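You operate a simulated robot arm through the tools that you are given. There is no shell and no other tool. Be economical: measure what you need, move in short steps, check, and stop when the job is done.

The job below is to be done with a simulated two-armed robot. You get a single attempt, and the scene is never put back.

## Task
Hold the sugar pourer on the island top steady with one hand and flip the sugar shutter the other way with the other.

Only the result counts: the job must be done as asked and must still hold three seconds after the hand-in. Knocking over, shifting, dropping, spilling or breaking anything else fails it.

## Robot
Two 7-joint arms with two-finger grippers on one trunk, on a base that drives. Base frame: it is fixed to the floor where the robot stands at the start and does not move with it; the origin is under the middle of the robot, x ahead of it, y to its left, z up. Readings come in m, rad, newtons and seconds.
The left shoulder is at the start at [0.06, 0.123, 0.995], the right one opposite. With the tool pointing down near the work surface each hand reaches from about 0.36 to 0.8 m from the robot's upright axis, wherever it stands, measured 20 degrees to its own side. Places, roughly: sugar shutter [0.6, -0.2, 1]. Payload 1.47 kg a hand.
The tool frame of a hand sits at the grasp point between the pads (the TCP): z along the fingers, y along the line on which they close. The tips reach 0.016 m beyond it. Largest opening 0.087 m; the body of the gripper starts 0.055 m behind the TCP.
Orientation is that of the tool frame in the base frame, as a unit quaternion [w, x, y, z]. With the fingers straight down and closing along the base's y, the tool's x points along the base's -x, its y along +y and its z along -z.

## Interface
- The arms move only by the tool nudge_tool. It takes "left_moves", "right_moves" or both (then of equal length, played together; a hand with none holds still); each is a list that holds one entry, the list of rows, each a list of 7 numbers: the shift along the base's x, y, z in units of 250 mm (1.0 is 250 mm), then the turn, a rotation vector about the base's x, y, z in units of 180 degrees (1.0 is 180 degrees), then the opening, from 0 (shut) to 1 (fully open). In form: [[[dx, dy, dz, ax, ay, az, gripper], ...]]. A call has 1 to 8 rows; each row is the pose to reach, as a shift and turn from the pose commanded when the call began. A call with a number of a shift or a turn outside -1 to 1 is refused whole. Rows are played at 5 a second. More than 0.05 m and 0.15 rad between two rows, or a gripper value outside its range, and nothing of the call is played. Where a pose cannot be reached the arm comes as near as it can. A force on the tool above 40 N (or 10 N above the force at the start of the call, whichever is more), or a blocked arm, ends the call early, and 0.2 s more pass. The fingers move at their own pace (about 0.153 m/s each) and stop on an object; they squeeze with about 28 N. The grip force told is the motor's: it shows also when the fingers shut on nothing. Time passes only in rows, and 0.2 s behind the last, so rows that repeat a pose let the fingers close. It gives the time, the measured TCP pose, the force on the tool (base axes), the opening and the grip force at its end, in the units of the frame above (readings bear some noise), with the torque about the TCP (base axes, N m) and any sound that the robot's microphone picked up.
- Cameras (640 x 400 px; columns grow to the right, rows downward): "scene" is now at [0.093, -0.0068, 1.5583]; the picture's right is [-0.08, -1.00, 0.00], its down [-0.66, 0.05, -0.75] and it looks along [0.74, -0.06, -0.66] (base axes); focal length 260 px, centre (320, 200). "left" rides on the left gripper at [0.073, -0.012, -0.09] in its tool frame; the picture's right is [0.16, 0.99, 0.00], its down [-0.72, 0.12, -0.68] and it looks along [-0.67, 0.11, 0.73] (tool axes); focal length 247 px, centre (320, 200). "right" rides on the right gripper at [0.073, 0.012, -0.09] in its tool frame; the picture's right is [-0.16, 0.99, 0.00], its down [-0.72, -0.12, -0.68] and it looks along [-0.67, -0.11, 0.73] (tool axes); focal length 247 px, centre (320, 200). There is no depth. A picture from a camera that has moved, and an enlarged one, comes with that camera's place and axes in the base frame and with its lens.
- grab_frame(camera): a new picture of that camera. No time passes.
- move_column(by): slides the trunk up (or, below 0, down) by that many m; the arms and the scene camera ride with it, the base frame stays. It gives what a move gives, with no picture.
- steer(legs): drives the robot by 1 to 6 legs, each [ahead, left, turn to the left] in m, m and rad, along the robot's own axes; the way and the turn of a leg run together, so that a leg with both is an arc; at most 1.5 m and 3.142 rad a leg. The arms and the cameras ride along, it lands a little off, and it stops where it bumps. It gives what a move gives.
- aim_head(pan, tilt): turns the head with the scene camera to pan (to the left, within 2.094 rad either way) and tilt (down, from -0.506 to 1.204), counted from straight ahead of the robot. It gives what a move gives.
- enlarge(camera, box): a new picture of the part [left, top, right, bottom] of that camera's present view, enlarged. No time passes.
- hand_in(): hands the job in; it is judged then, once.

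Go step by step. Nothing tells you exact positions but the pictures and the camera data: compare them with the known pose of the tool, close in by small moves and look again before you grip or let go. The budget is 120 turns and 108 pictures, counting those below and the enlarged ones. Unless the task says otherwise, let go and move clear before handing in, and close with one line.

The tools are called after "Request:" by a JSON object that holds its "op" and its "data". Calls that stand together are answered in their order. nudge_tool: Moves the arms, as the interface text tells. Its arguments: {"type":"object","properties":{"left_moves":{"type":"array","items":{"type":"array","items":{"type":"array","items":{"type":"number"}}}},"right_moves":{"type":"array","items":{"type":"array","items":{"type":"array","items":{"type":"number"}}}}},"required":[]} The other tools are called the same way: move_column (by) slides the trunk up or down; steer (legs) drives the base; aim_head (pan, tilt) turns the head that bears the scene camera; grab_frame (camera) takes a picture; enlarge (camera, box) takes an enlarged picture of a part of a camera's view; hand_in () hands the job in.

At the start:

```text
time_s: 0.0
left_ee_pos: [0.3846, 0.0822, 1.3392]
left_orientation: [0.0, -0.001, 1.0, -0.001]
left_force: [0.0, -0.3, -0.2]
left_moment: [0.01, -0.01, 0.0]
left_gripper_width: 0.087
left_grasp_force: 0.1
right_ee_pos: [0.3899, -0.2547, 1.3228]
right_orientation: [0.001, 0.001, 1.0, 0.0]
right_force: [0.4, 0.0, 0.8]
right_moment: [0.01, 0.04, 0.02]
right_gripper_width: 0.0868
right_grasp_force: 0.0
trunk travel left (down, up): [-0.15, 0.08]
robot x, y, heading: [0.0009, 0.0015, 0.004]
head pan, tilt: [-0.082, 0.726]
```

scene: 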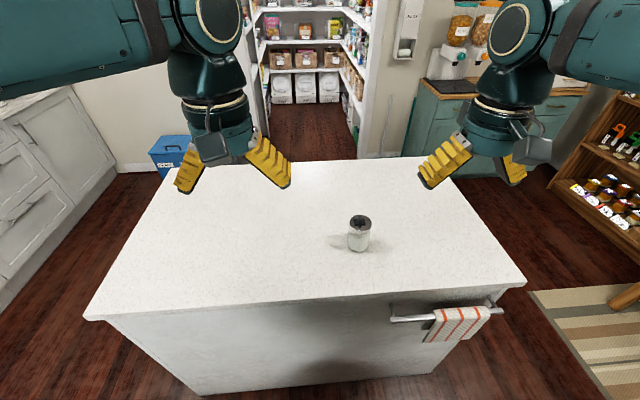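
right: 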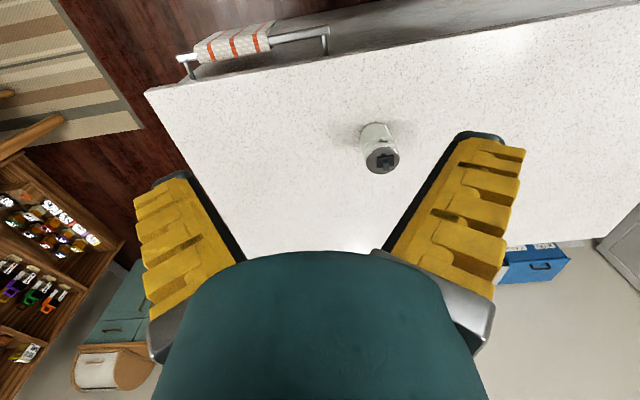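
left: 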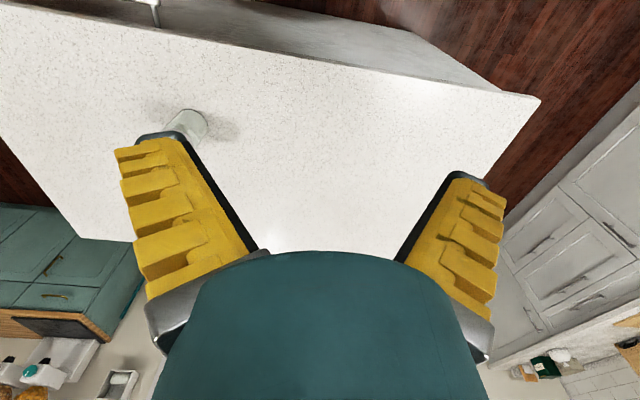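

I see a small jar (sugar pourer) with a dark lid on the island, around [0.6,-0.2]. I'll enlarge it to see the shutter.

Request:
{"op": "enlarge", "data": {"camera": "scene", "box": [320, 200, 400, 260]}}

Request:
{"op": "enlarge", "data": {"camera": "right", "box": [330, 105, 430, 185]}}

```text
6.67 times, centred on (360, 230) of scene
camera zoom: at [0.093, -0.0068, 1.5583], right [-0.08, -1.0, 0.0], down [-0.66, 0.05, -0.75], along [0.74, -0.06, -0.66], focal length 1736 px, centre (53, 0)
```

zoom: 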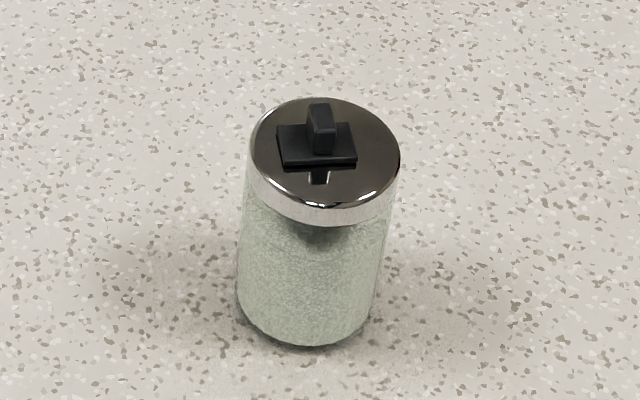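

```text
5.00 times, centred on (380, 145) of right
camera zoom: at [0.3164, -0.243, 1.4091], right [0.16, 0.99, 0.0], down [0.72, -0.12, 0.68], along [0.67, -0.11, -0.73], focal length 1235 px, centre (20, 475)
```

zoom: 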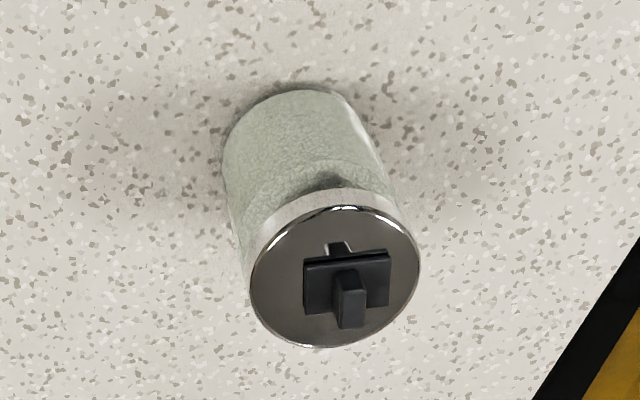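

The jar's lid top is at about [0.597, -0.167, 1.013], with the table at about z 0.92. The lever seems to lean towards +x. I'll yaw the left hand for a slanted side grip and lower the right hand for a closer look.

Request:
{"op": "nudge_tool", "data": {"left_moves": [[[0, 0, 0, 0, 0, -0.0475, 1], [0, 0, 0, 0, 0, -0.095, 1], [0, 0, 0, 0, 0, -0.1425, 1], [0, 0, 0, 0, 0, -0.19, 1], [0, 0, 0, 0, 0, -0.2375, 1], [0, 0, 0, 0, 0, -0.285, 1], [0, 0, 0, 0, 0, -0.3325, 1]]], "right_moves": [[[0.03, 0, -0.07, 0, 0, 0, 0], [0.06, 0, -0.14, 0, 0, 0, 0], [0.1, 0, -0.21, 0, 0, 0, 0], [0.13, 0, -0.28, 0, 0, 0, 0], [0.17, 0, -0.34, 0, 0, 0, 0], [0.2, 0, -0.41, 0, 0, 0, 0], [0.24, 0, -0.48, 0, 0, 0, 0]]]}}

Request:
{"op": "grab_frame", "data": {"camera": "right"}}

Request:
{"op": "grab_frame", "data": {"camera": "scene"}}

```text
time_s: 1.6
left_ee_pos: [0.3854, 0.0835, 1.3388]
left_orientation: [0.0, 0.499, 0.866, 0.0]
left_force: [0.5, 0.6, 0.3]
left_moment: [-0.01, -0.01, 0.01]
left_gripper_width: 0.0871
left_grasp_force: 0.1
right_ee_pos: [0.4495, -0.2525, 1.2007]
right_orientation: [-0.001, 0.001, 1.0, 0.0]
right_force: [0.5, -0.6, 0.4]
right_moment: [0.02, 0.05, -0.01]
right_gripper_width: 0.0
right_grasp_force: 28.0
trunk travel left (down, up): [-0.15, 0.08]
robot x, y, heading: [-0.0006, -0.0013, -0.006]
head pan, tilt: [-0.082, 0.726]
```

```text
102 pictures are left
camera right: at [0.3766, -0.2412, 1.2892], right [0.16, 0.99, 0.0], down [0.72, -0.12, 0.68], along [0.67, -0.11, -0.73], focal length 247 px, centre (320, 200)
```

right: 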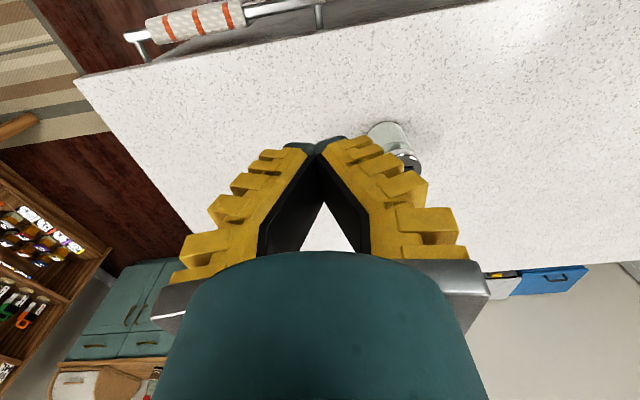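

```text
101 pictures are left
camera scene: at [0.094, -0.0069, 1.5582], right [-0.08, -1.0, 0.0], down [-0.66, 0.05, -0.75], along [0.74, -0.06, -0.67], focal length 260 px, centre (320, 200)
```

scene: 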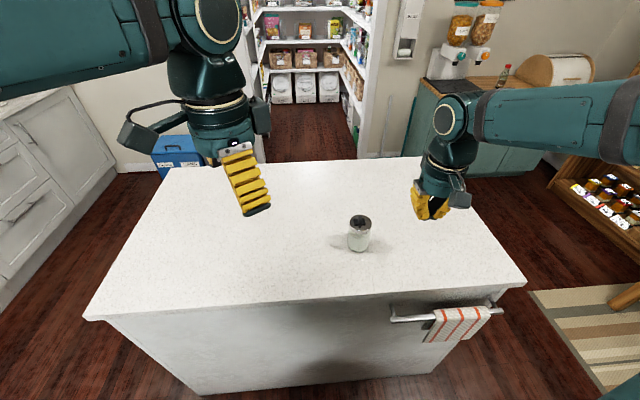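

The left yaw worked. Next I'll tilt the left hand 45° and bring it towards the jar, stopping short of it. The right hand backs off a little and opens so its camera can see.

Request:
{"op": "nudge_tool", "data": {"left_moves": [[[0.075, -0.075, -0.125, -0.0271, -0.0156, 0, 1], [0.15, -0.15, -0.25, -0.0541, -0.0312, 0, 1], [0.225, -0.225, -0.375, -0.0812, -0.0469, 0, 1], [0.3, -0.3, -0.5, -0.1083, -0.0625, 0, 1], [0.375, -0.375, -0.625, -0.1353, -0.0781, 0, 1], [0.45, -0.45, -0.75, -0.1624, -0.0937, 0, 1], [0.525, -0.525, -0.875, -0.1895, -0.1094, 0, 1], [0.6, -0.6, -1.0, -0.2165, -0.125, 0, 1]]], "right_moves": [[[-0.03, 0, 0, 0, 0, 0, 1], [-0.06, 0, 0, 0, 0, 0, 1], [-0.09, 0, 0, 0, 0, 0, 1], [-0.12, 0, 0, 0, 0, 0, 1], [-0.15, 0, 0, 0, 0, 0, 1], [-0.18, 0, 0, 0, 0, 0, 1], [-0.2, 0, 0, 0, 0, 0, 1], [-0.2, 0, 0, 0, 0, 0, 1]]]}}

Request:
{"op": "grab_frame", "data": {"camera": "right"}}

Request:
{"op": "grab_frame", "data": {"camera": "scene"}}

Request:
{"op": "grab_frame", "data": {"camera": "left"}}

```text
time_s: 3.4
left_ee_pos: [0.537, -0.0673, 1.0887]
left_orientation: [0.332, 0.46, 0.801, -0.192]
left_force: [0.0, 0.1, -0.4]
left_moment: [0.04, 0.01, -0.02]
left_gripper_width: 0.087
left_grasp_force: 0.0
right_ee_pos: [0.4014, -0.2543, 1.2002]
right_orientation: [0.001, 0.001, 1.0, -0.001]
right_force: [1.7, 0.2, -0.1]
right_moment: [0.02, 0.0, -0.02]
right_gripper_width: 0.0867
right_grasp_force: 0.1
trunk travel left (down, up): [-0.15, 0.08]
robot x, y, heading: [-0.0025, 0.0002, -0.001]
head pan, tilt: [-0.082, 0.726]
```

```text
100 pictures are left
camera right: at [0.3278, -0.2426, 1.289], right [0.16, 0.99, 0.0], down [0.72, -0.12, 0.68], along [0.67, -0.11, -0.73], focal length 247 px, centre (320, 200)
```

right: 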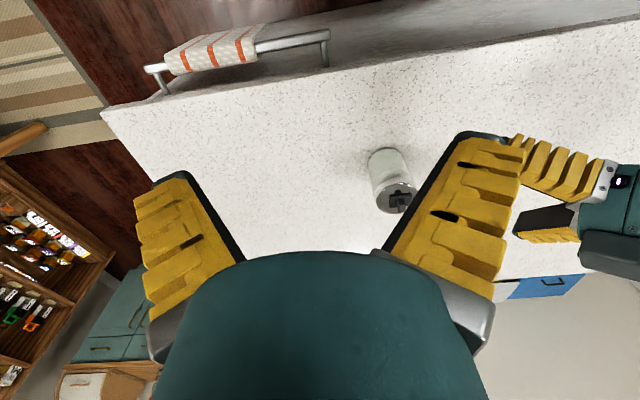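

```text
99 pictures are left
camera scene: at [0.0947, -0.0066, 1.5581], right [-0.08, -1.0, 0.0], down [-0.66, 0.05, -0.75], along [0.74, -0.06, -0.67], focal length 260 px, centre (320, 200)
```

scene: 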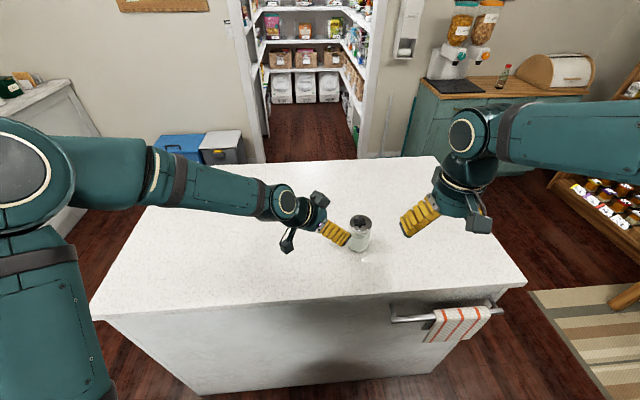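

```text
98 pictures are left
camera left: at [0.4685, 0.0277, 1.0989], right [0.8, 0.59, -0.11], down [0.12, 0.03, 0.99], along [0.59, -0.8, -0.04], focal length 247 px, centre (320, 200)
```

left: 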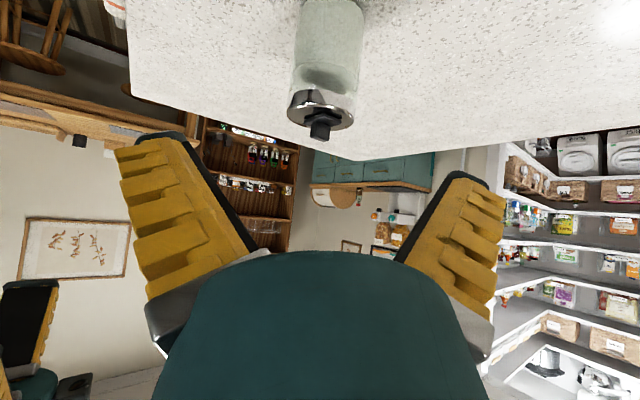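

Request:
{"op": "enlarge", "data": {"camera": "left", "box": [270, 70, 380, 150]}}

Request:
{"op": "enlarge", "data": {"camera": "right", "box": [360, 145, 430, 220]}}

```text
5.00 times, centred on (325, 110) of left
camera zoom: at [0.4685, 0.0277, 1.0989], right [0.8, 0.59, -0.11], down [0.12, 0.03, 0.99], along [0.59, -0.8, -0.04], focal length 1235 px, centre (295, 650)
```

zoom: 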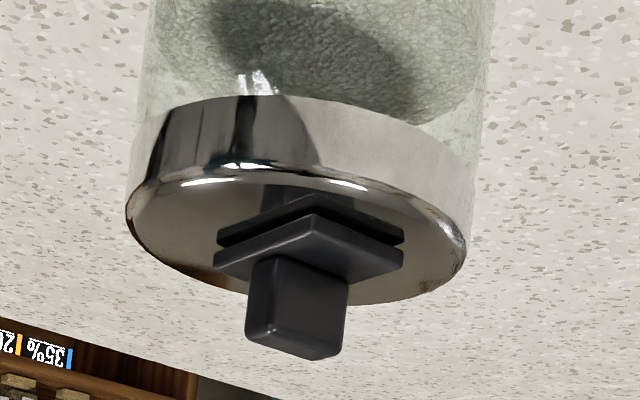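

```text
5.33 times, centred on (395, 182) of right
camera zoom: at [0.3278, -0.2426, 1.289], right [0.16, 0.99, 0.0], down [0.72, -0.12, 0.68], along [0.67, -0.11, -0.73], focal length 1317 px, centre (-80, 293)
```

zoom: 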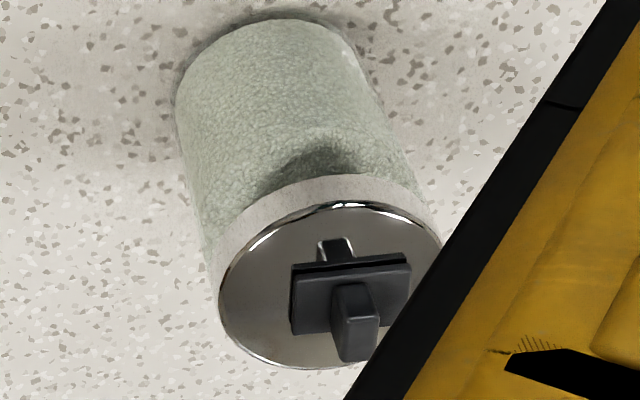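

The lever is a block on a plate at the lid's centre. I can't yet tell which way it is set. I'll bring the left hand to a standoff around the jar and look from the side there.

Request:
{"op": "nudge_tool", "data": {"left_moves": [[[0.05, -0.079, -0.116, 0, 0, 0, 1], [0.1, -0.158, -0.232, 0, 0, 0, 1], [0.152, -0.236, -0.348, 0, 0, 0, 1]]]}}

Request:
{"op": "grab_frame", "data": {"camera": "left"}}

Request:
{"op": "enlarge", "data": {"camera": "scene", "box": [310, 195, 400, 260]}}

Request:
{"op": "enlarge", "data": {"camera": "right", "box": [350, 120, 510, 220]}}

```text
time_s: 4.2
left_ee_pos: [0.5735, -0.1282, 1.0002]
left_orientation: [0.33, 0.461, 0.801, -0.192]
left_force: [0.9, -1.0, -0.7]
left_moment: [0.03, 0.02, -0.02]
left_gripper_width: 0.0871
left_grasp_force: 0.0
right_ee_pos: [0.3998, -0.2556, 1.2008]
right_orientation: [0.0, 0.001, 1.0, -0.001]
right_force: [-0.4, -0.1, 0.6]
right_moment: [0.0, 0.01, 0.02]
right_gripper_width: 0.087
right_grasp_force: 0.0
trunk travel left (down, up): [-0.15, 0.08]
robot x, y, heading: [-0.0007, -0.0003, 0.001]
head pan, tilt: [-0.082, 0.726]
```

```text
95 pictures are left
camera left: at [0.5062, -0.0325, 1.0123], right [0.8, 0.59, -0.11], down [0.12, 0.03, 0.99], along [0.59, -0.81, -0.04], focal length 247 px, centre (320, 200)
```

left: 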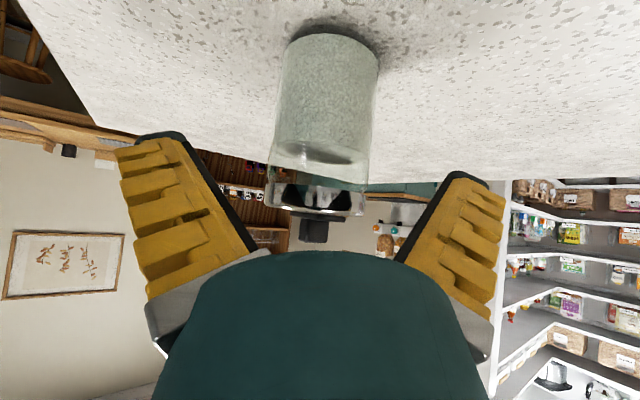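

```text
6.15 times, centred on (355, 228) of scene
camera zoom: at [0.0943, -0.0077, 1.5582], right [-0.08, -1.0, 0.0], down [-0.66, 0.06, -0.75], along [0.74, -0.06, -0.67], focal length 1603 px, centre (105, 31)
```

zoom: 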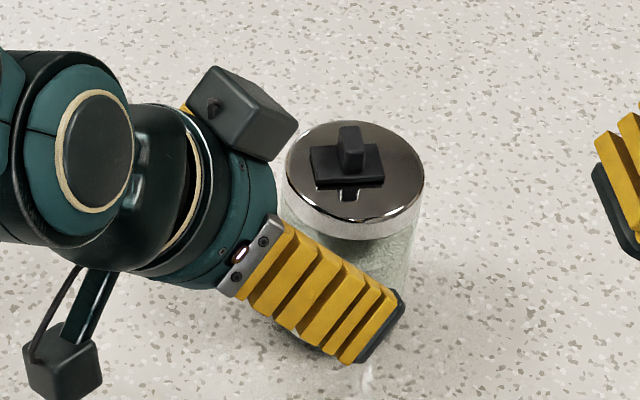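

```text
4.00 times, centred on (430, 170) of right
camera zoom: at [0.3276, -0.2436, 1.2889], right [0.16, 0.99, 0.0], down [0.72, -0.12, 0.68], along [0.67, -0.11, -0.73], focal length 988 px, centre (-120, 320)
```

zoom: 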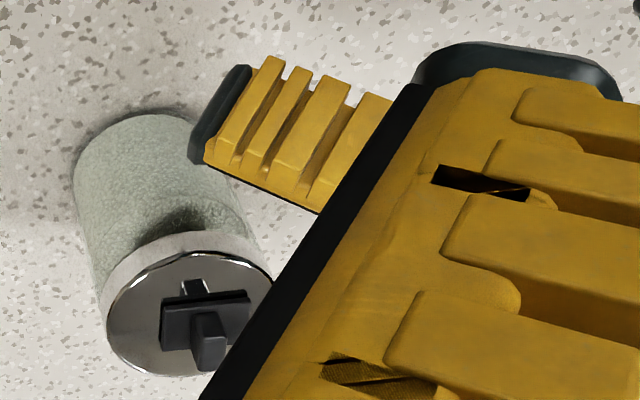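

A side-on view at lid height is available now, so I'll enlarge it to see the lever's lean.

Request:
{"op": "enlarge", "data": {"camera": "left", "box": [260, 180, 380, 255]}}

```text
5.33 times, centred on (320, 218) of left
camera zoom: at [0.5062, -0.0325, 1.0123], right [0.8, 0.59, -0.11], down [0.12, 0.03, 0.99], along [0.59, -0.81, -0.04], focal length 1317 px, centre (320, 107)
```

zoom: 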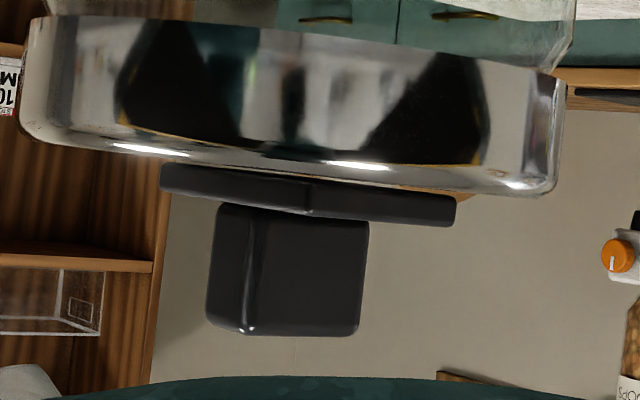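

The lever stands upright and the plate is level, so this is a sliding shutter, long along y. It sits about 4 mm to +y of centre, so it has to be pushed towards -y. It is better to hold the jar with the right hand from the right and push with the left, so I'll back the left hand off and yaw the right.

Request:
{"op": "nudge_tool", "data": {"left_moves": [[[-0.057, 0.079, 0.1, 0, 0, 0, 1], [-0.114, 0.158, 0.2, 0, 0, 0, 1], [-0.17, 0.237, 0.3, 0.0361, 0.0208, 0, 1], [-0.227, 0.316, 0.4, 0.0722, 0.0417, 0, 1], [-0.284, 0.395, 0.5, 0.1083, 0.0625, 0, 1], [-0.34, 0.474, 0.6, 0.1443, 0.0833, 0, 1], [-0.397, 0.553, 0.7, 0.1804, 0.1042, 0, 1], [-0.454, 0.632, 0.8, 0.2165, 0.125, 0, 1]]], "right_moves": [[[0, -0.03, 0, 0, 0, 0.0417, 1], [0, -0.06, 0, 0, 0, 0.0833, 1], [0, -0.09, 0, 0, 0, 0.125, 1], [0, -0.12, 0, 0, 0, 0.1667, 1], [0, -0.15, 0, 0, 0, 0.2083, 1], [0, -0.18, 0, 0, 0, 0.25, 1], [0, -0.21, 0, 0, 0, 0.2917, 1], [0, -0.24, 0, 0, 0, 0.3333, 1]]]}}

```text
time_s: 6.0
left_ee_pos: [0.4588, 0.0314, 1.2032]
left_orientation: [-0.001, 0.499, 0.867, 0.001]
left_force: [-0.3, -0.6, 0.4]
left_moment: [0.01, -0.01, 0.01]
left_gripper_width: 0.087
left_grasp_force: 0.0
right_ee_pos: [0.399, -0.3139, 1.2017]
right_orientation: [0.001, -0.5, 0.866, 0.001]
right_force: [-0.1, 0.1, 0.3]
right_moment: [-0.03, 0.03, -0.01]
right_gripper_width: 0.087
right_grasp_force: 0.0
trunk travel left (down, up): [-0.15, 0.08]
robot x, y, heading: [-0.0018, 0.0018, -0.003]
head pan, tilt: [-0.082, 0.726]
```

Both moves went as planned. Now I'll tilt the right hand 55° to a standoff right of the jar and yaw the left back.

Request:
{"op": "nudge_tool", "data": {"left_moves": [[[0, 0, 0, 0, 0, 0.0416, 0], [0, 0, 0, 0, 0, 0.0831, 0], [0, 0, 0, 0, 0, 0.1247, 0], [0, 0, 0, 0, 0, 0.1663, 0], [0, 0, 0, 0, 0, 0.2078, 0], [0, 0, 0, 0, 0, 0.2494, 0], [0, 0, 0, 0, 0, 0.2909, 0], [0, 0, 0, 0, 0, 0.3325, 0]]], "right_moves": [[[0.078, 0.0365, -0.09, 0.0331, -0.0191, 0, 1], [0.156, 0.073, -0.18, 0.0662, -0.0382, 0, 1], [0.234, 0.1095, -0.27, 0.0992, -0.0573, 0, 1], [0.312, 0.146, -0.36, 0.1323, -0.0764, 0, 1], [0.39, 0.1825, -0.45, 0.1654, -0.0955, 0, 1], [0.468, 0.219, -0.54, 0.1985, -0.1146, 0, 1], [0.546, 0.2555, -0.63, 0.2315, -0.1337, 0, 1], [0.624, 0.292, -0.72, 0.2646, -0.1528, 0, 1]]]}}

Request:
{"op": "grab_frame", "data": {"camera": "right"}}

Request:
{"op": "grab_frame", "data": {"camera": "scene"}}

```text
time_s: 7.8
left_ee_pos: [0.4595, 0.0295, 1.2027]
left_orientation: [-0.001, -0.001, 1.0, 0.0]
left_force: [-0.6, -0.1, -0.3]
left_moment: [0.0, 0.04, -0.03]
left_gripper_width: 0.0
left_grasp_force: 28.2
right_ee_pos: [0.5577, -0.2421, 1.0212]
right_orientation: [0.401, -0.442, 0.768, 0.232]
right_force: [0.3, -0.1, 0.1]
right_moment: [-0.01, 0.04, 0.03]
right_gripper_width: 0.0871
right_grasp_force: 0.1
trunk travel left (down, up): [-0.15, 0.08]
robot x, y, heading: [0.0023, 0.005, 0.003]
head pan, tilt: [-0.082, 0.726]
```

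```text
91 pictures are left
camera right: at [0.4892, -0.3359, 1.0104], right [-0.81, 0.57, 0.13], down [0.03, -0.18, 0.98], along [0.59, 0.8, 0.13], focal length 247 px, centre (320, 200)
```

right: 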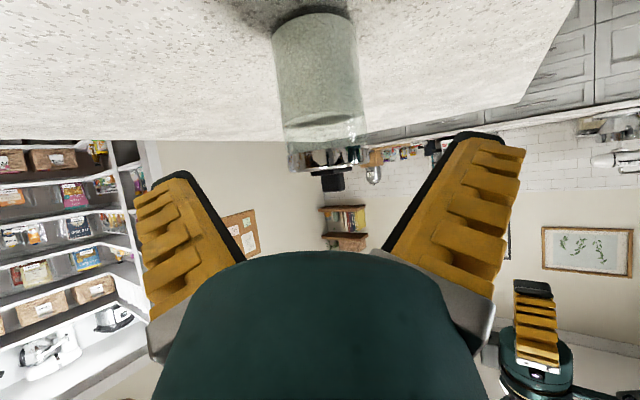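

```text
90 pictures are left
camera scene: at [0.094, -0.008, 1.5582], right [-0.08, -1.0, 0.0], down [-0.66, 0.06, -0.75], along [0.74, -0.06, -0.67], focal length 260 px, centre (320, 200)
```

scene: 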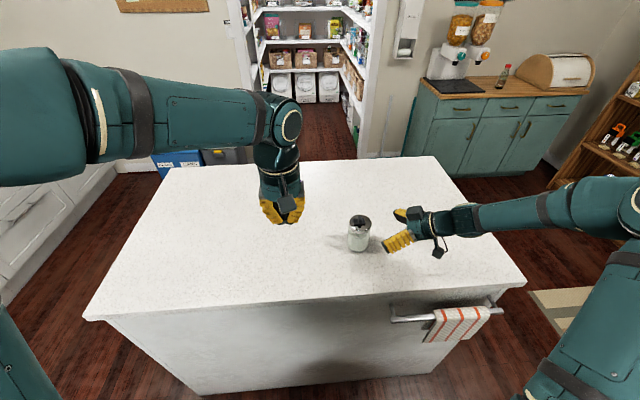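

The right hand is aligned with the jar, so I'll move in along the tool axis in two stages.

Request:
{"op": "nudge_tool", "data": {"right_moves": [[[0.038, 0.072, -0.056, 0, 0, 0, 1], [0.076, 0.144, -0.112, 0, 0, 0, 1], [0.108, 0.205, -0.16, 0, 0, 0, 1]]]}}

Request:
{"op": "grab_frame", "data": {"camera": "right"}}

Request:
{"op": "enlarge", "data": {"camera": "scene", "box": [320, 190, 440, 270]}}

```text
time_s: 8.6
left_ee_pos: [0.4598, 0.0307, 1.2017]
left_orientation: [0.001, -0.001, 1.0, 0.001]
left_force: [-0.6, 0.0, 0.8]
left_moment: [-0.05, -0.02, -0.02]
left_gripper_width: 0.0001
left_grasp_force: 28.3
right_ee_pos: [0.5824, -0.1907, 0.9807]
right_orientation: [0.4, -0.443, 0.768, 0.232]
right_force: [0.1, 0.6, -0.1]
right_moment: [0.02, -0.01, 0.01]
right_gripper_width: 0.0869
right_grasp_force: 0.0
trunk travel left (down, up): [-0.15, 0.08]
robot x, y, heading: [-0.0009, -0.0016, -0.004]
head pan, tilt: [-0.082, 0.726]
```

```text
89 pictures are left
camera right: at [0.5157, -0.2843, 0.9705], right [-0.81, 0.57, 0.13], down [0.03, -0.18, 0.98], along [0.59, 0.8, 0.13], focal length 247 px, centre (320, 200)
```

right: 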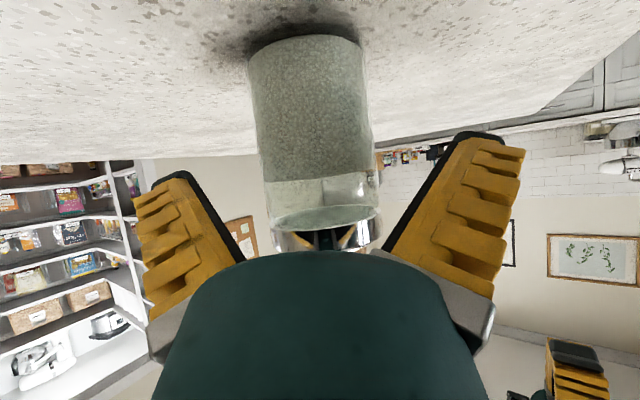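

```text
5.00 times, centred on (380, 230) of scene
camera zoom: at [0.0938, -0.0071, 1.5582], right [-0.08, -1.0, 0.0], down [-0.66, 0.06, -0.75], along [0.74, -0.06, -0.67], focal length 1302 px, centre (20, 50)
```

zoom: 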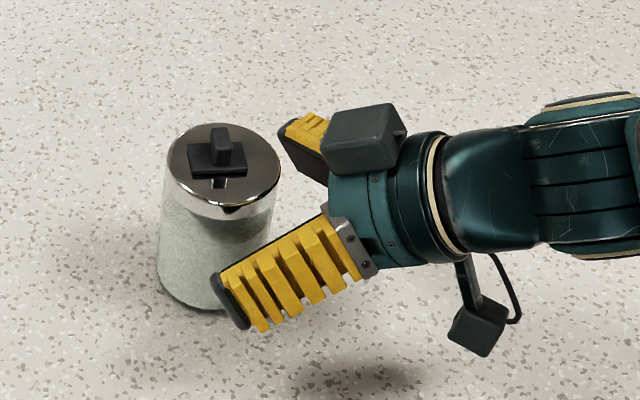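

Clear so far; I'll move in the last 3 cm and close on the body.

Request:
{"op": "nudge_tool", "data": {"right_moves": [[[0.028, 0.042, -0.032, 0, 0, 0, 1], [0.056, 0.084, -0.063, 0, 0, 0, 1], [0.056, 0.084, -0.063, 0, 0, 0, 0.85], [0.056, 0.084, -0.063, 0, 0, 0, 0.76], [0.056, 0.084, -0.063, 0, 0, 0, 0.7], [0.056, 0.084, -0.063, 0, 0, 0, 0.5], [0.056, 0.084, -0.063, 0, 0, 0, 0.5]]]}}

Request:
{"op": "grab_frame", "data": {"camera": "right"}}

Request:
{"op": "enlarge", "data": {"camera": "scene", "box": [320, 190, 440, 270]}}

```text
time_s: 10.2
left_ee_pos: [0.459, 0.0316, 1.2017]
left_orientation: [0.0, -0.001, 1.0, -0.001]
left_force: [0.0, 0.4, 0.2]
left_moment: [0.01, 0.03, 0.02]
left_gripper_width: 0.0001
left_grasp_force: 27.8
right_ee_pos: [0.5968, -0.1676, 0.9654]
right_orientation: [0.4, -0.443, 0.768, 0.232]
right_force: [-0.7, 0.3, 0.3]
right_moment: [-0.03, 0.05, -0.02]
right_gripper_width: 0.0652
right_grasp_force: 28.0
trunk travel left (down, up): [-0.15, 0.08]
robot x, y, heading: [-0.0016, -0.0005, -0.0]
head pan, tilt: [-0.082, 0.726]
```

```text
87 pictures are left
camera right: at [0.5286, -0.2626, 0.955], right [-0.81, 0.57, 0.13], down [0.03, -0.18, 0.98], along [0.59, 0.8, 0.13], focal length 247 px, centre (320, 200)
```

right: 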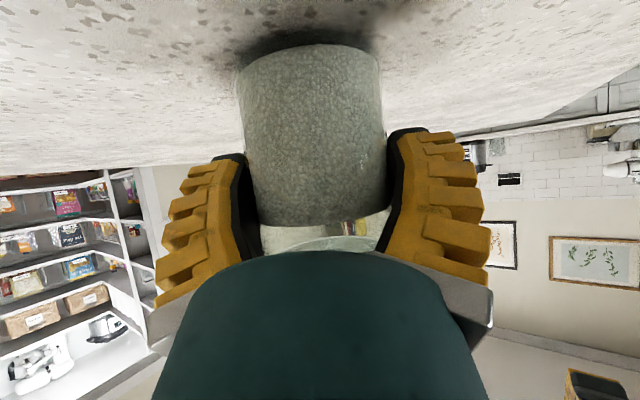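

```text
5.00 times, centred on (380, 230) of scene
camera zoom: at [0.0932, -0.0069, 1.5583], right [-0.08, -1.0, 0.0], down [-0.66, 0.05, -0.75], along [0.74, -0.06, -0.66], focal length 1302 px, centre (20, 50)
```

zoom: 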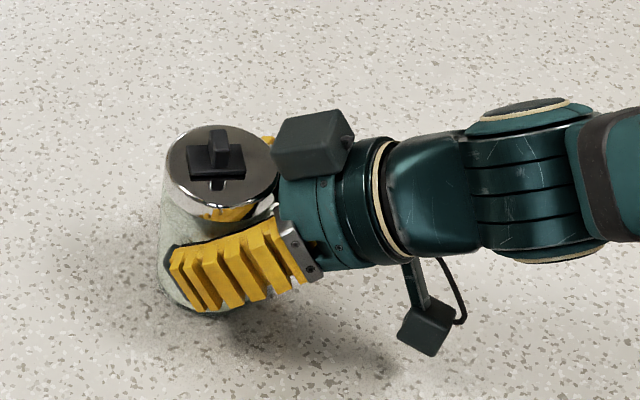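

The jar is held firmly (width 65 mm, 28 N). Now I'll bring the closed left fingers above and left of the knob, tilted 15°.

Request:
{"op": "nudge_tool", "data": {"left_moves": [[[0.095, -0.094, -0.081, -0.0139, 0, 0, 0], [0.191, -0.189, -0.163, -0.0278, 0, 0, 0], [0.286, -0.283, -0.244, -0.0417, 0, 0, 0], [0.381, -0.377, -0.325, -0.0556, 0, 0, 0], [0.477, -0.472, -0.407, -0.0694, 0, 0, 0], [0.572, -0.566, -0.488, -0.0833, 0, 0, 0]]]}}

Request:
{"op": "grab_frame", "data": {"camera": "left"}}

Request:
{"op": "enlarge", "data": {"camera": "scene", "box": [300, 170, 420, 250]}}

```text
time_s: 11.6
left_ee_pos: [0.6042, -0.1089, 1.0801]
left_orientation: [0.0, -0.001, 0.991, -0.13]
left_force: [0.4, 0.7, -0.3]
left_moment: [-0.01, 0.03, -0.01]
left_gripper_width: 0.0
left_grasp_force: 27.9
right_ee_pos: [0.5968, -0.1703, 0.9644]
right_orientation: [0.4, -0.442, 0.769, 0.232]
right_force: [-0.1, -0.3, -0.4]
right_moment: [0.01, 0.03, 0.01]
right_gripper_width: 0.0654
right_grasp_force: 28.3
trunk travel left (down, up): [-0.15, 0.08]
robot x, y, heading: [0.003, -0.0006, 0.003]
head pan, tilt: [-0.082, 0.726]
```

```text
85 pictures are left
camera left: at [0.5313, -0.0971, 1.1692], right [-0.16, 0.95, -0.26], down [0.72, 0.29, 0.63], along [0.67, -0.09, -0.74], focal length 247 px, centre (320, 200)
```

left: 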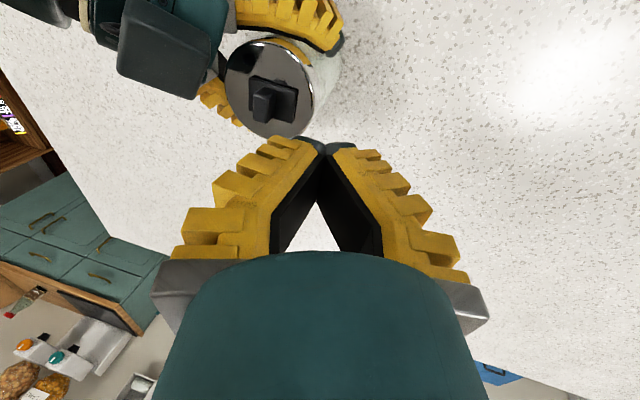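

```text
5.00 times, centred on (360, 210) of scene
camera zoom: at [0.094, -0.0074, 1.5582], right [-0.08, -1.0, 0.0], down [-0.66, 0.06, -0.75], along [0.74, -0.06, -0.67], focal length 1302 px, centre (120, 150)
```

zoom: 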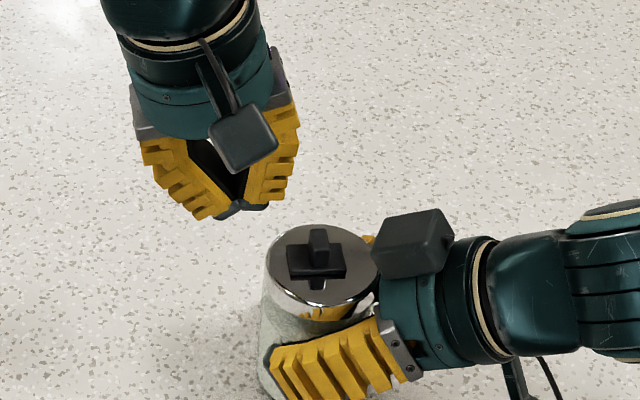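

Request:
{"op": "enlarge", "data": {"camera": "left", "box": [215, 30, 355, 170]}}

```text
2.86 times, centred on (285, 100) of left
camera zoom: at [0.5313, -0.0971, 1.1692], right [-0.16, 0.95, -0.26], down [0.72, 0.29, 0.63], along [0.67, -0.09, -0.74], focal length 706 px, centre (420, 486)
```

zoom: 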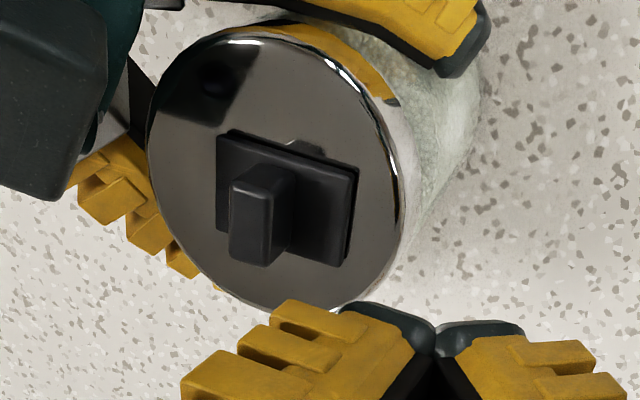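

The knob's top is at about [0.598, -0.160, 1.033], and the plate sits about 3 mm to +y of the lid's centre. I'll lower the left fingers beside it.

Request:
{"op": "nudge_tool", "data": {"left_moves": [[[-0.01, -0.004, -0.08, 0, 0, 0, 0], [-0.02, -0.012, -0.168, 0, 0, 0, 0]]]}}

Request:
{"op": "enlarge", "data": {"camera": "left", "box": [160, 30, 360, 170]}}

Request:
{"op": "enlarge", "data": {"camera": "scene", "box": [320, 190, 400, 250]}}

```text
time_s: 12.2
left_ee_pos: [0.5988, -0.1119, 1.0384]
left_orientation: [0.0, 0.0, 0.992, -0.13]
left_force: [0.3, -0.8, -0.7]
left_moment: [-0.01, 0.01, -0.02]
left_gripper_width: 0.0001
left_grasp_force: 28.6
right_ee_pos: [0.596, -0.1702, 0.9654]
right_orientation: [0.401, -0.442, 0.769, 0.231]
right_force: [0.9, 0.0, -0.3]
right_moment: [0.02, 0.02, 0.02]
right_gripper_width: 0.0652
right_grasp_force: 27.6
trunk travel left (down, up): [-0.15, 0.08]
robot x, y, heading: [0.001, -0.0015, -0.002]
head pan, tilt: [-0.082, 0.726]
```

```text
2.86 times, centred on (260, 100) of left
camera zoom: at [0.5252, -0.0989, 1.1272], right [-0.16, 0.95, -0.26], down [0.72, 0.29, 0.63], along [0.67, -0.09, -0.74], focal length 706 px, centre (491, 486)
```

zoom: 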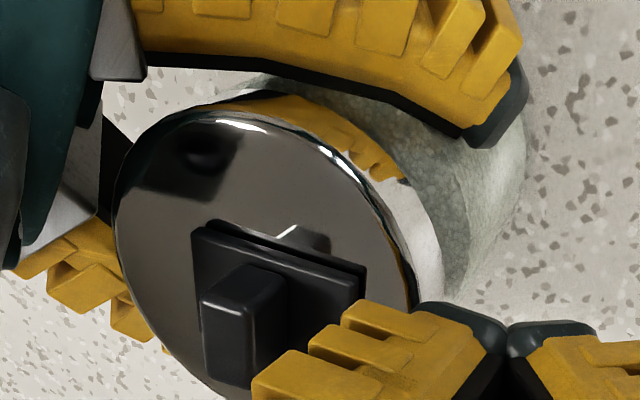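

```text
6.67 times, centred on (360, 220) of scene
camera zoom: at [0.0933, -0.0069, 1.5583], right [-0.08, -1.0, 0.0], down [-0.66, 0.05, -0.75], along [0.74, -0.06, -0.66], focal length 1736 px, centre (53, 67)
```

zoom: 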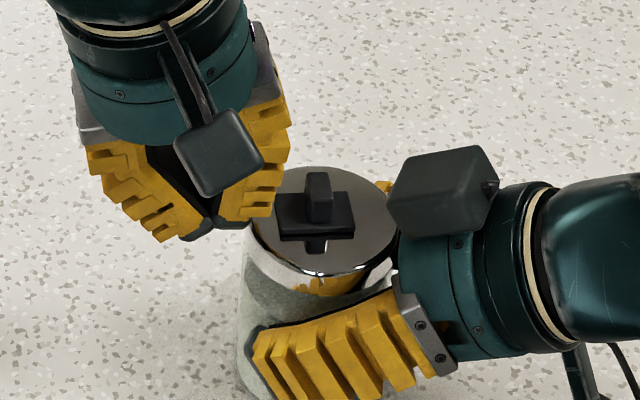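

About 15 mm gap remains; I'll push towards -y in small steps, watching the force.

Request:
{"op": "nudge_tool", "data": {"left_moves": [[[0, -0.02, 0, 0, 0, 0, 0], [0, -0.04, 0, 0, 0, 0, 0], [0, -0.06, 0, 0, 0, 0, 0], [0, -0.072, 0, 0, 0, 0, 0]]]}}

Request:
{"op": "enlarge", "data": {"camera": "scene", "box": [320, 190, 400, 250]}}

Request:
{"op": "enlarge", "data": {"camera": "left", "box": [160, 30, 360, 170]}}

```text
time_s: 13.2
left_ee_pos: [0.5984, -0.1305, 1.0388]
left_orientation: [0.0, 0.0, 0.992, -0.13]
left_force: [-0.3, -0.5, 0.2]
left_moment: [-0.01, 0.02, -0.01]
left_gripper_width: 0.0
left_grasp_force: 28.2
right_ee_pos: [0.5958, -0.1689, 0.9648]
right_orientation: [0.4, -0.443, 0.768, 0.232]
right_force: [-0.1, -0.5, -0.6]
right_moment: [0.0, 0.04, 0.01]
right_gripper_width: 0.0651
right_grasp_force: 28.0
trunk travel left (down, up): [-0.15, 0.08]
robot x, y, heading: [0.002, -0.0002, -0.002]
head pan, tilt: [-0.082, 0.726]
```

```text
6.67 times, centred on (360, 220) of scene
camera zoom: at [0.0933, -0.0069, 1.5583], right [-0.08, -1.0, 0.0], down [-0.66, 0.05, -0.75], along [0.74, -0.06, -0.66], focal length 1736 px, centre (53, 67)
```

zoom: 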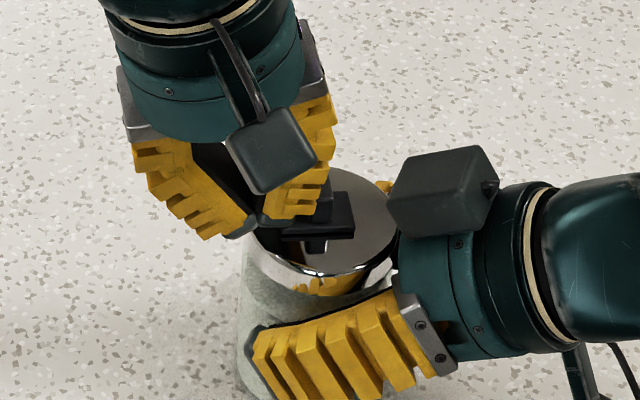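

```text
2.86 times, centred on (260, 100) of left
camera zoom: at [0.5246, -0.1172, 1.1276], right [-0.16, 0.95, -0.26], down [0.72, 0.29, 0.63], along [0.67, -0.09, -0.74], focal length 706 px, centre (491, 486)
```

zoom: 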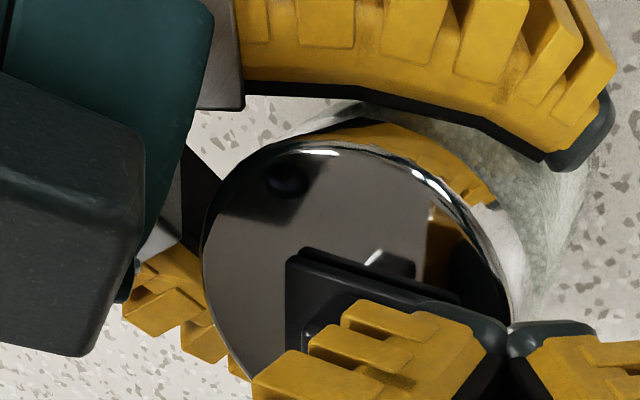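

No contact yet; continuing.

Request:
{"op": "nudge_tool", "data": {"left_moves": [[[0, -0.01, 0, 0, 0, 0, 0], [0, -0.02, 0, 0, 0, 0, 0], [0, -0.03, 0, 0, 0, 0, 0], [0, -0.04, 0, 0, 0, 0, 0]]]}}

Request:
{"op": "enlarge", "data": {"camera": "scene", "box": [320, 190, 400, 250]}}

```text
time_s: 14.2
left_ee_pos: [0.5971, -0.1412, 1.0392]
left_orientation: [0.0, 0.0, 0.991, -0.131]
left_force: [-0.1, -0.2, 0.7]
left_moment: [-0.02, -0.02, 0.01]
left_gripper_width: 0.0001
left_grasp_force: 28.3
right_ee_pos: [0.5957, -0.1687, 0.9644]
right_orientation: [0.4, -0.443, 0.768, 0.232]
right_force: [-0.6, 0.2, -0.8]
right_moment: [-0.02, -0.02, 0.01]
right_gripper_width: 0.065
right_grasp_force: 27.9
trunk travel left (down, up): [-0.15, 0.08]
robot x, y, heading: [-0.0024, -0.0008, 0.002]
head pan, tilt: [-0.082, 0.726]
```

```text
6.67 times, centred on (360, 220) of scene
camera zoom: at [0.0933, -0.007, 1.5583], right [-0.08, -1.0, 0.0], down [-0.66, 0.05, -0.75], along [0.74, -0.06, -0.66], focal length 1736 px, centre (53, 67)
```

zoom: 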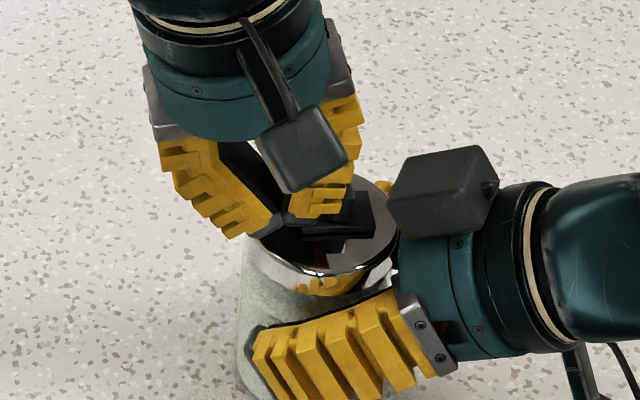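

The plate seems to have slid right by about 9 mm. I'll look closer.

Request:
{"op": "enlarge", "data": {"camera": "scene", "box": [345, 200, 385, 235]}}

Request:
{"op": "grab_frame", "data": {"camera": "left"}}

```text
11.43 times, centred on (365, 218) of scene
camera zoom: at [0.0933, -0.007, 1.5583], right [-0.08, -1.0, 0.0], down [-0.66, 0.05, -0.75], along [0.74, -0.06, -0.66], focal length 2977 px, centre (-194, 0)
```

zoom: 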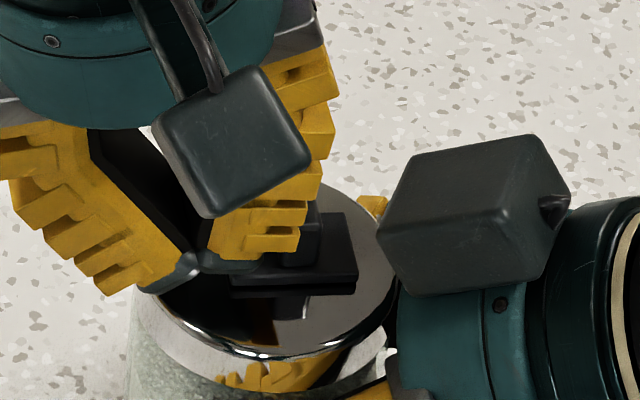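

```text
76 pictures are left
camera left: at [0.5244, -0.1278, 1.1275], right [-0.16, 0.95, -0.26], down [0.72, 0.29, 0.63], along [0.67, -0.09, -0.74], focal length 247 px, centre (320, 200)
```

left: 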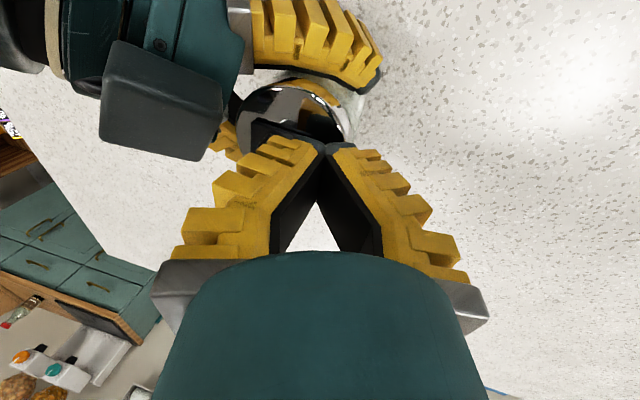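

It is sliding easily, with no end stop felt yet. I'll push on in 1.5–2 mm steps until the force rises.

Request:
{"op": "nudge_tool", "data": {"left_moves": [[[0, -0.007, 0, 0, 0, 0, 0], [0, -0.014, 0, 0, 0, 0, 0]]]}}

Request:
{"op": "enlarge", "data": {"camera": "scene", "box": [345, 200, 385, 235]}}

```text
time_s: 14.8
left_ee_pos: [0.5967, -0.1443, 1.0372]
left_orientation: [-0.001, 0.001, 0.991, -0.13]
left_force: [0.0, 0.0, 0.9]
left_moment: [0.01, -0.02, 0.03]
left_gripper_width: 0.0
left_grasp_force: 28.0
right_ee_pos: [0.5964, -0.1682, 0.9647]
right_orientation: [0.401, -0.442, 0.768, 0.232]
right_force: [1.1, -1.1, -0.2]
right_moment: [0.0, 0.01, 0.0]
right_gripper_width: 0.0651
right_grasp_force: 27.9
trunk travel left (down, up): [-0.15, 0.08]
robot x, y, heading: [-0.0008, 0.0, 0.005]
head pan, tilt: [-0.082, 0.726]
```

```text
11.43 times, centred on (365, 218) of scene
camera zoom: at [0.0932, -0.0069, 1.5583], right [-0.08, -1.0, 0.0], down [-0.66, 0.05, -0.75], along [0.74, -0.06, -0.66], focal length 2977 px, centre (-194, 0)
```

zoom: 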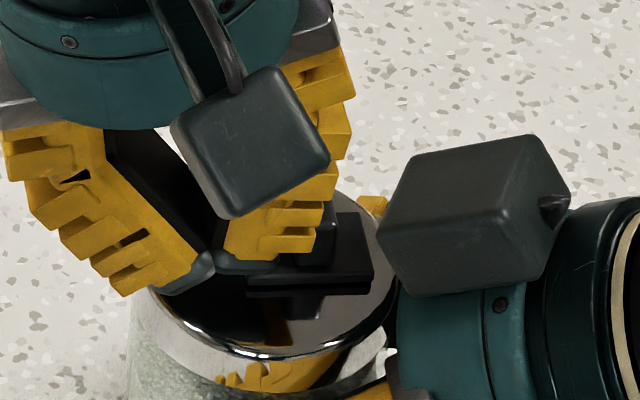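

Request:
{"op": "nudge_tool", "data": {"left_moves": [[[0, -0.006, 0, 0, 0, 0, 0], [0, -0.012, 0, 0, 0, 0, 0]]]}}

Request:
{"op": "enlarge", "data": {"camera": "scene", "box": [345, 200, 385, 235]}}

```text
time_s: 15.4
left_ee_pos: [0.5968, -0.1468, 1.0391]
left_orientation: [0.0, 0.0, 0.992, -0.13]
left_force: [-0.4, -0.5, 0.1]
left_moment: [0.0, 0.0, -0.04]
left_gripper_width: 0.0002
left_grasp_force: 27.7
right_ee_pos: [0.596, -0.1683, 0.9656]
right_orientation: [0.4, -0.442, 0.769, 0.231]
right_force: [-0.4, -1.0, -0.4]
right_moment: [-0.01, 0.0, -0.01]
right_gripper_width: 0.0653
right_grasp_force: 27.9
trunk travel left (down, up): [-0.15, 0.08]
robot x, y, heading: [-0.003, -0.002, 0.001]
head pan, tilt: [-0.082, 0.726]
```

```text
11.43 times, centred on (365, 218) of scene
camera zoom: at [0.0932, -0.0069, 1.5583], right [-0.08, -1.0, 0.0], down [-0.66, 0.05, -0.75], along [0.74, -0.06, -0.66], focal length 2977 px, centre (-194, 0)
```

zoom: 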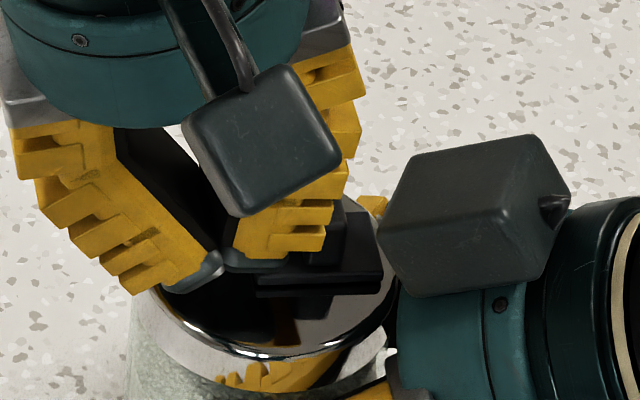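

Request:
{"op": "nudge_tool", "data": {"left_moves": [[[0, -0.006, 0, 0, 0, 0, 0], [0, -0.012, 0, 0, 0, 0, 0]]]}}

Request:
{"op": "enlarge", "data": {"camera": "scene", "box": [345, 200, 385, 235]}}

```text
time_s: 16.0
left_ee_pos: [0.5982, -0.1505, 1.038]
left_orientation: [0.001, 0.0, 0.991, -0.131]
left_force: [-0.3, 0.8, 0.3]
left_moment: [0.0, 0.04, -0.01]
left_gripper_width: 0.0
left_grasp_force: 27.9
right_ee_pos: [0.5977, -0.1683, 0.9651]
right_orientation: [0.401, -0.442, 0.769, 0.23]
right_force: [-0.1, -0.9, 0.4]
right_moment: [-0.01, 0.04, 0.02]
right_gripper_width: 0.0656
right_grasp_force: 28.0
trunk travel left (down, up): [-0.15, 0.08]
robot x, y, heading: [0.0018, 0.0043, -0.004]
head pan, tilt: [-0.082, 0.726]
```

```text
11.43 times, centred on (365, 218) of scene
camera zoom: at [0.0932, -0.0069, 1.5583], right [-0.08, -1.0, 0.0], down [-0.66, 0.05, -0.75], along [0.74, -0.06, -0.66], focal length 2977 px, centre (-194, 0)
```

zoom: 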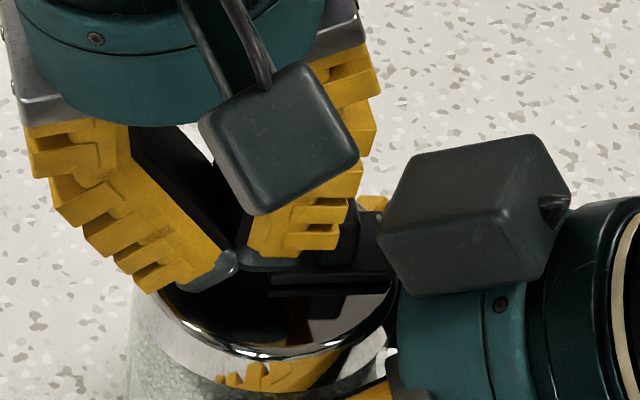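

The plate keeps sliding freely and now nears the lid's rim. I'll back the finger off a bit to see the shutter's state before pushing further.

Request:
{"op": "nudge_tool", "data": {"left_moves": [[[0, 0.04, 0, 0, 0, 0, 0], [0, 0.1, 0.03, 0, 0, 0, 0], [0, 0.2, 0.1, 0, 0, 0, 0], [0, 0.3, 0.2, 0, 0, 0, 0]]]}}

Request:
{"op": "enlarge", "data": {"camera": "scene", "box": [340, 195, 390, 235]}}

Request:
{"op": "enlarge", "data": {"camera": "left", "box": [140, 0, 320, 140]}}

```text
time_s: 17.0
left_ee_pos: [0.5953, -0.0725, 1.0885]
left_orientation: [0.0, 0.0, 0.991, -0.13]
left_force: [0.8, 1.3, -0.1]
left_moment: [-0.04, -0.02, 0.0]
left_gripper_width: 0.0
left_grasp_force: 27.3
right_ee_pos: [0.5956, -0.1698, 0.9647]
right_orientation: [0.399, -0.443, 0.768, 0.231]
right_force: [0.1, 0.4, 1.1]
right_moment: [0.01, -0.01, -0.02]
right_gripper_width: 0.0654
right_grasp_force: 27.5
trunk travel left (down, up): [-0.15, 0.08]
robot x, y, heading: [-0.0039, 0.003, 0.001]
head pan, tilt: [-0.082, 0.726]
```

```text
10.00 times, centred on (365, 215) of scene
camera zoom: at [0.0927, -0.0062, 1.5583], right [-0.08, -1.0, 0.0], down [-0.66, 0.05, -0.75], along [0.74, -0.06, -0.66], focal length 2605 px, centre (-130, 50)
```

zoom: 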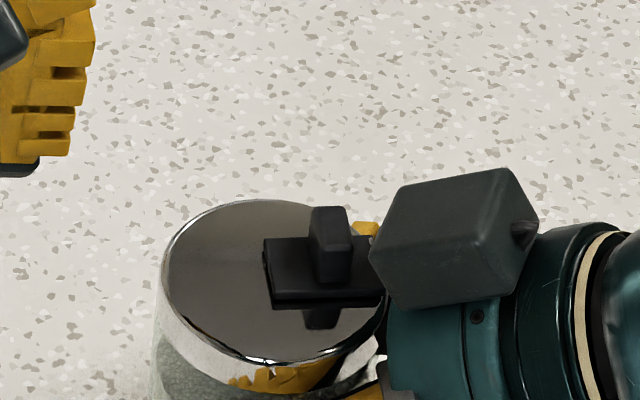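

```text
2.86 times, centred on (230, 70) of left
camera zoom: at [0.5227, -0.0601, 1.1783], right [-0.16, 0.95, -0.26], down [0.72, 0.29, 0.63], along [0.67, -0.09, -0.74], focal length 706 px, centre (577, 571)
```

zoom: 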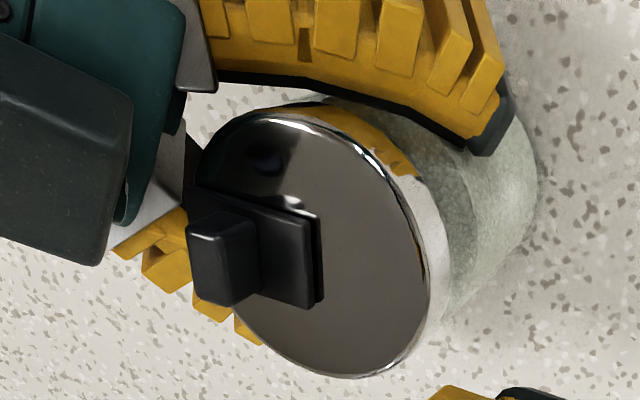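

The shutter has slid about 16 mm to -y. To be sure it is at the end stop, I'll return and push a few mm more until resistance.

Request:
{"op": "nudge_tool", "data": {"left_moves": [[[0, -0.1, -0.1, 0, 0, 0, 0], [0, -0.2, -0.17, 0, 0, 0, 0], [0, -0.26, -0.2, 0, 0, 0, 0], [0, -0.3, -0.2, 0, 0, 0, 0], [0, -0.306, -0.2, 0, 0, 0, 0], [0, -0.312, -0.2, 0, 0, 0, 0]]]}}

Request:
{"op": "enlarge", "data": {"camera": "scene", "box": [340, 195, 390, 235]}}

```text
time_s: 18.4
left_ee_pos: [0.5983, -0.1509, 1.0381]
left_orientation: [0.0, 0.0, 0.991, -0.13]
left_force: [-1.0, 3.3, 0.1]
left_moment: [0.06, 0.02, -0.06]
left_gripper_width: 0.0001
left_grasp_force: 27.7
right_ee_pos: [0.5968, -0.169, 0.9646]
right_orientation: [0.4, -0.442, 0.769, 0.231]
right_force: [1.7, -3.2, -0.6]
right_moment: [0.22, 0.06, 0.04]
right_gripper_width: 0.0651
right_grasp_force: 27.9
trunk travel left (down, up): [-0.15, 0.08]
robot x, y, heading: [0.0002, -0.0017, 0.001]
head pan, tilt: [-0.082, 0.726]
```

```text
10.00 times, centred on (365, 215) of scene
camera zoom: at [0.0933, -0.007, 1.5583], right [-0.08, -1.0, 0.0], down [-0.66, 0.05, -0.75], along [0.74, -0.06, -0.66], focal length 2605 px, centre (-130, 50)
```

zoom: 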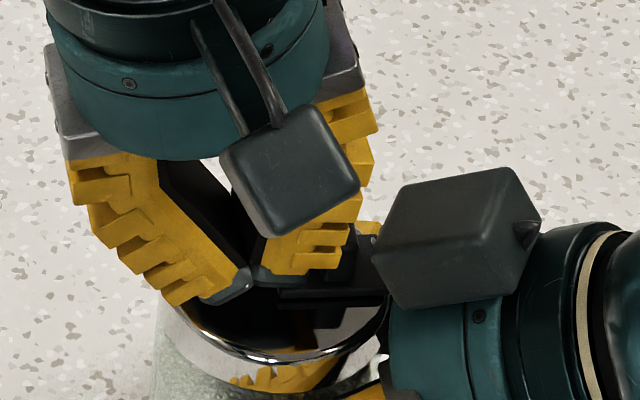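

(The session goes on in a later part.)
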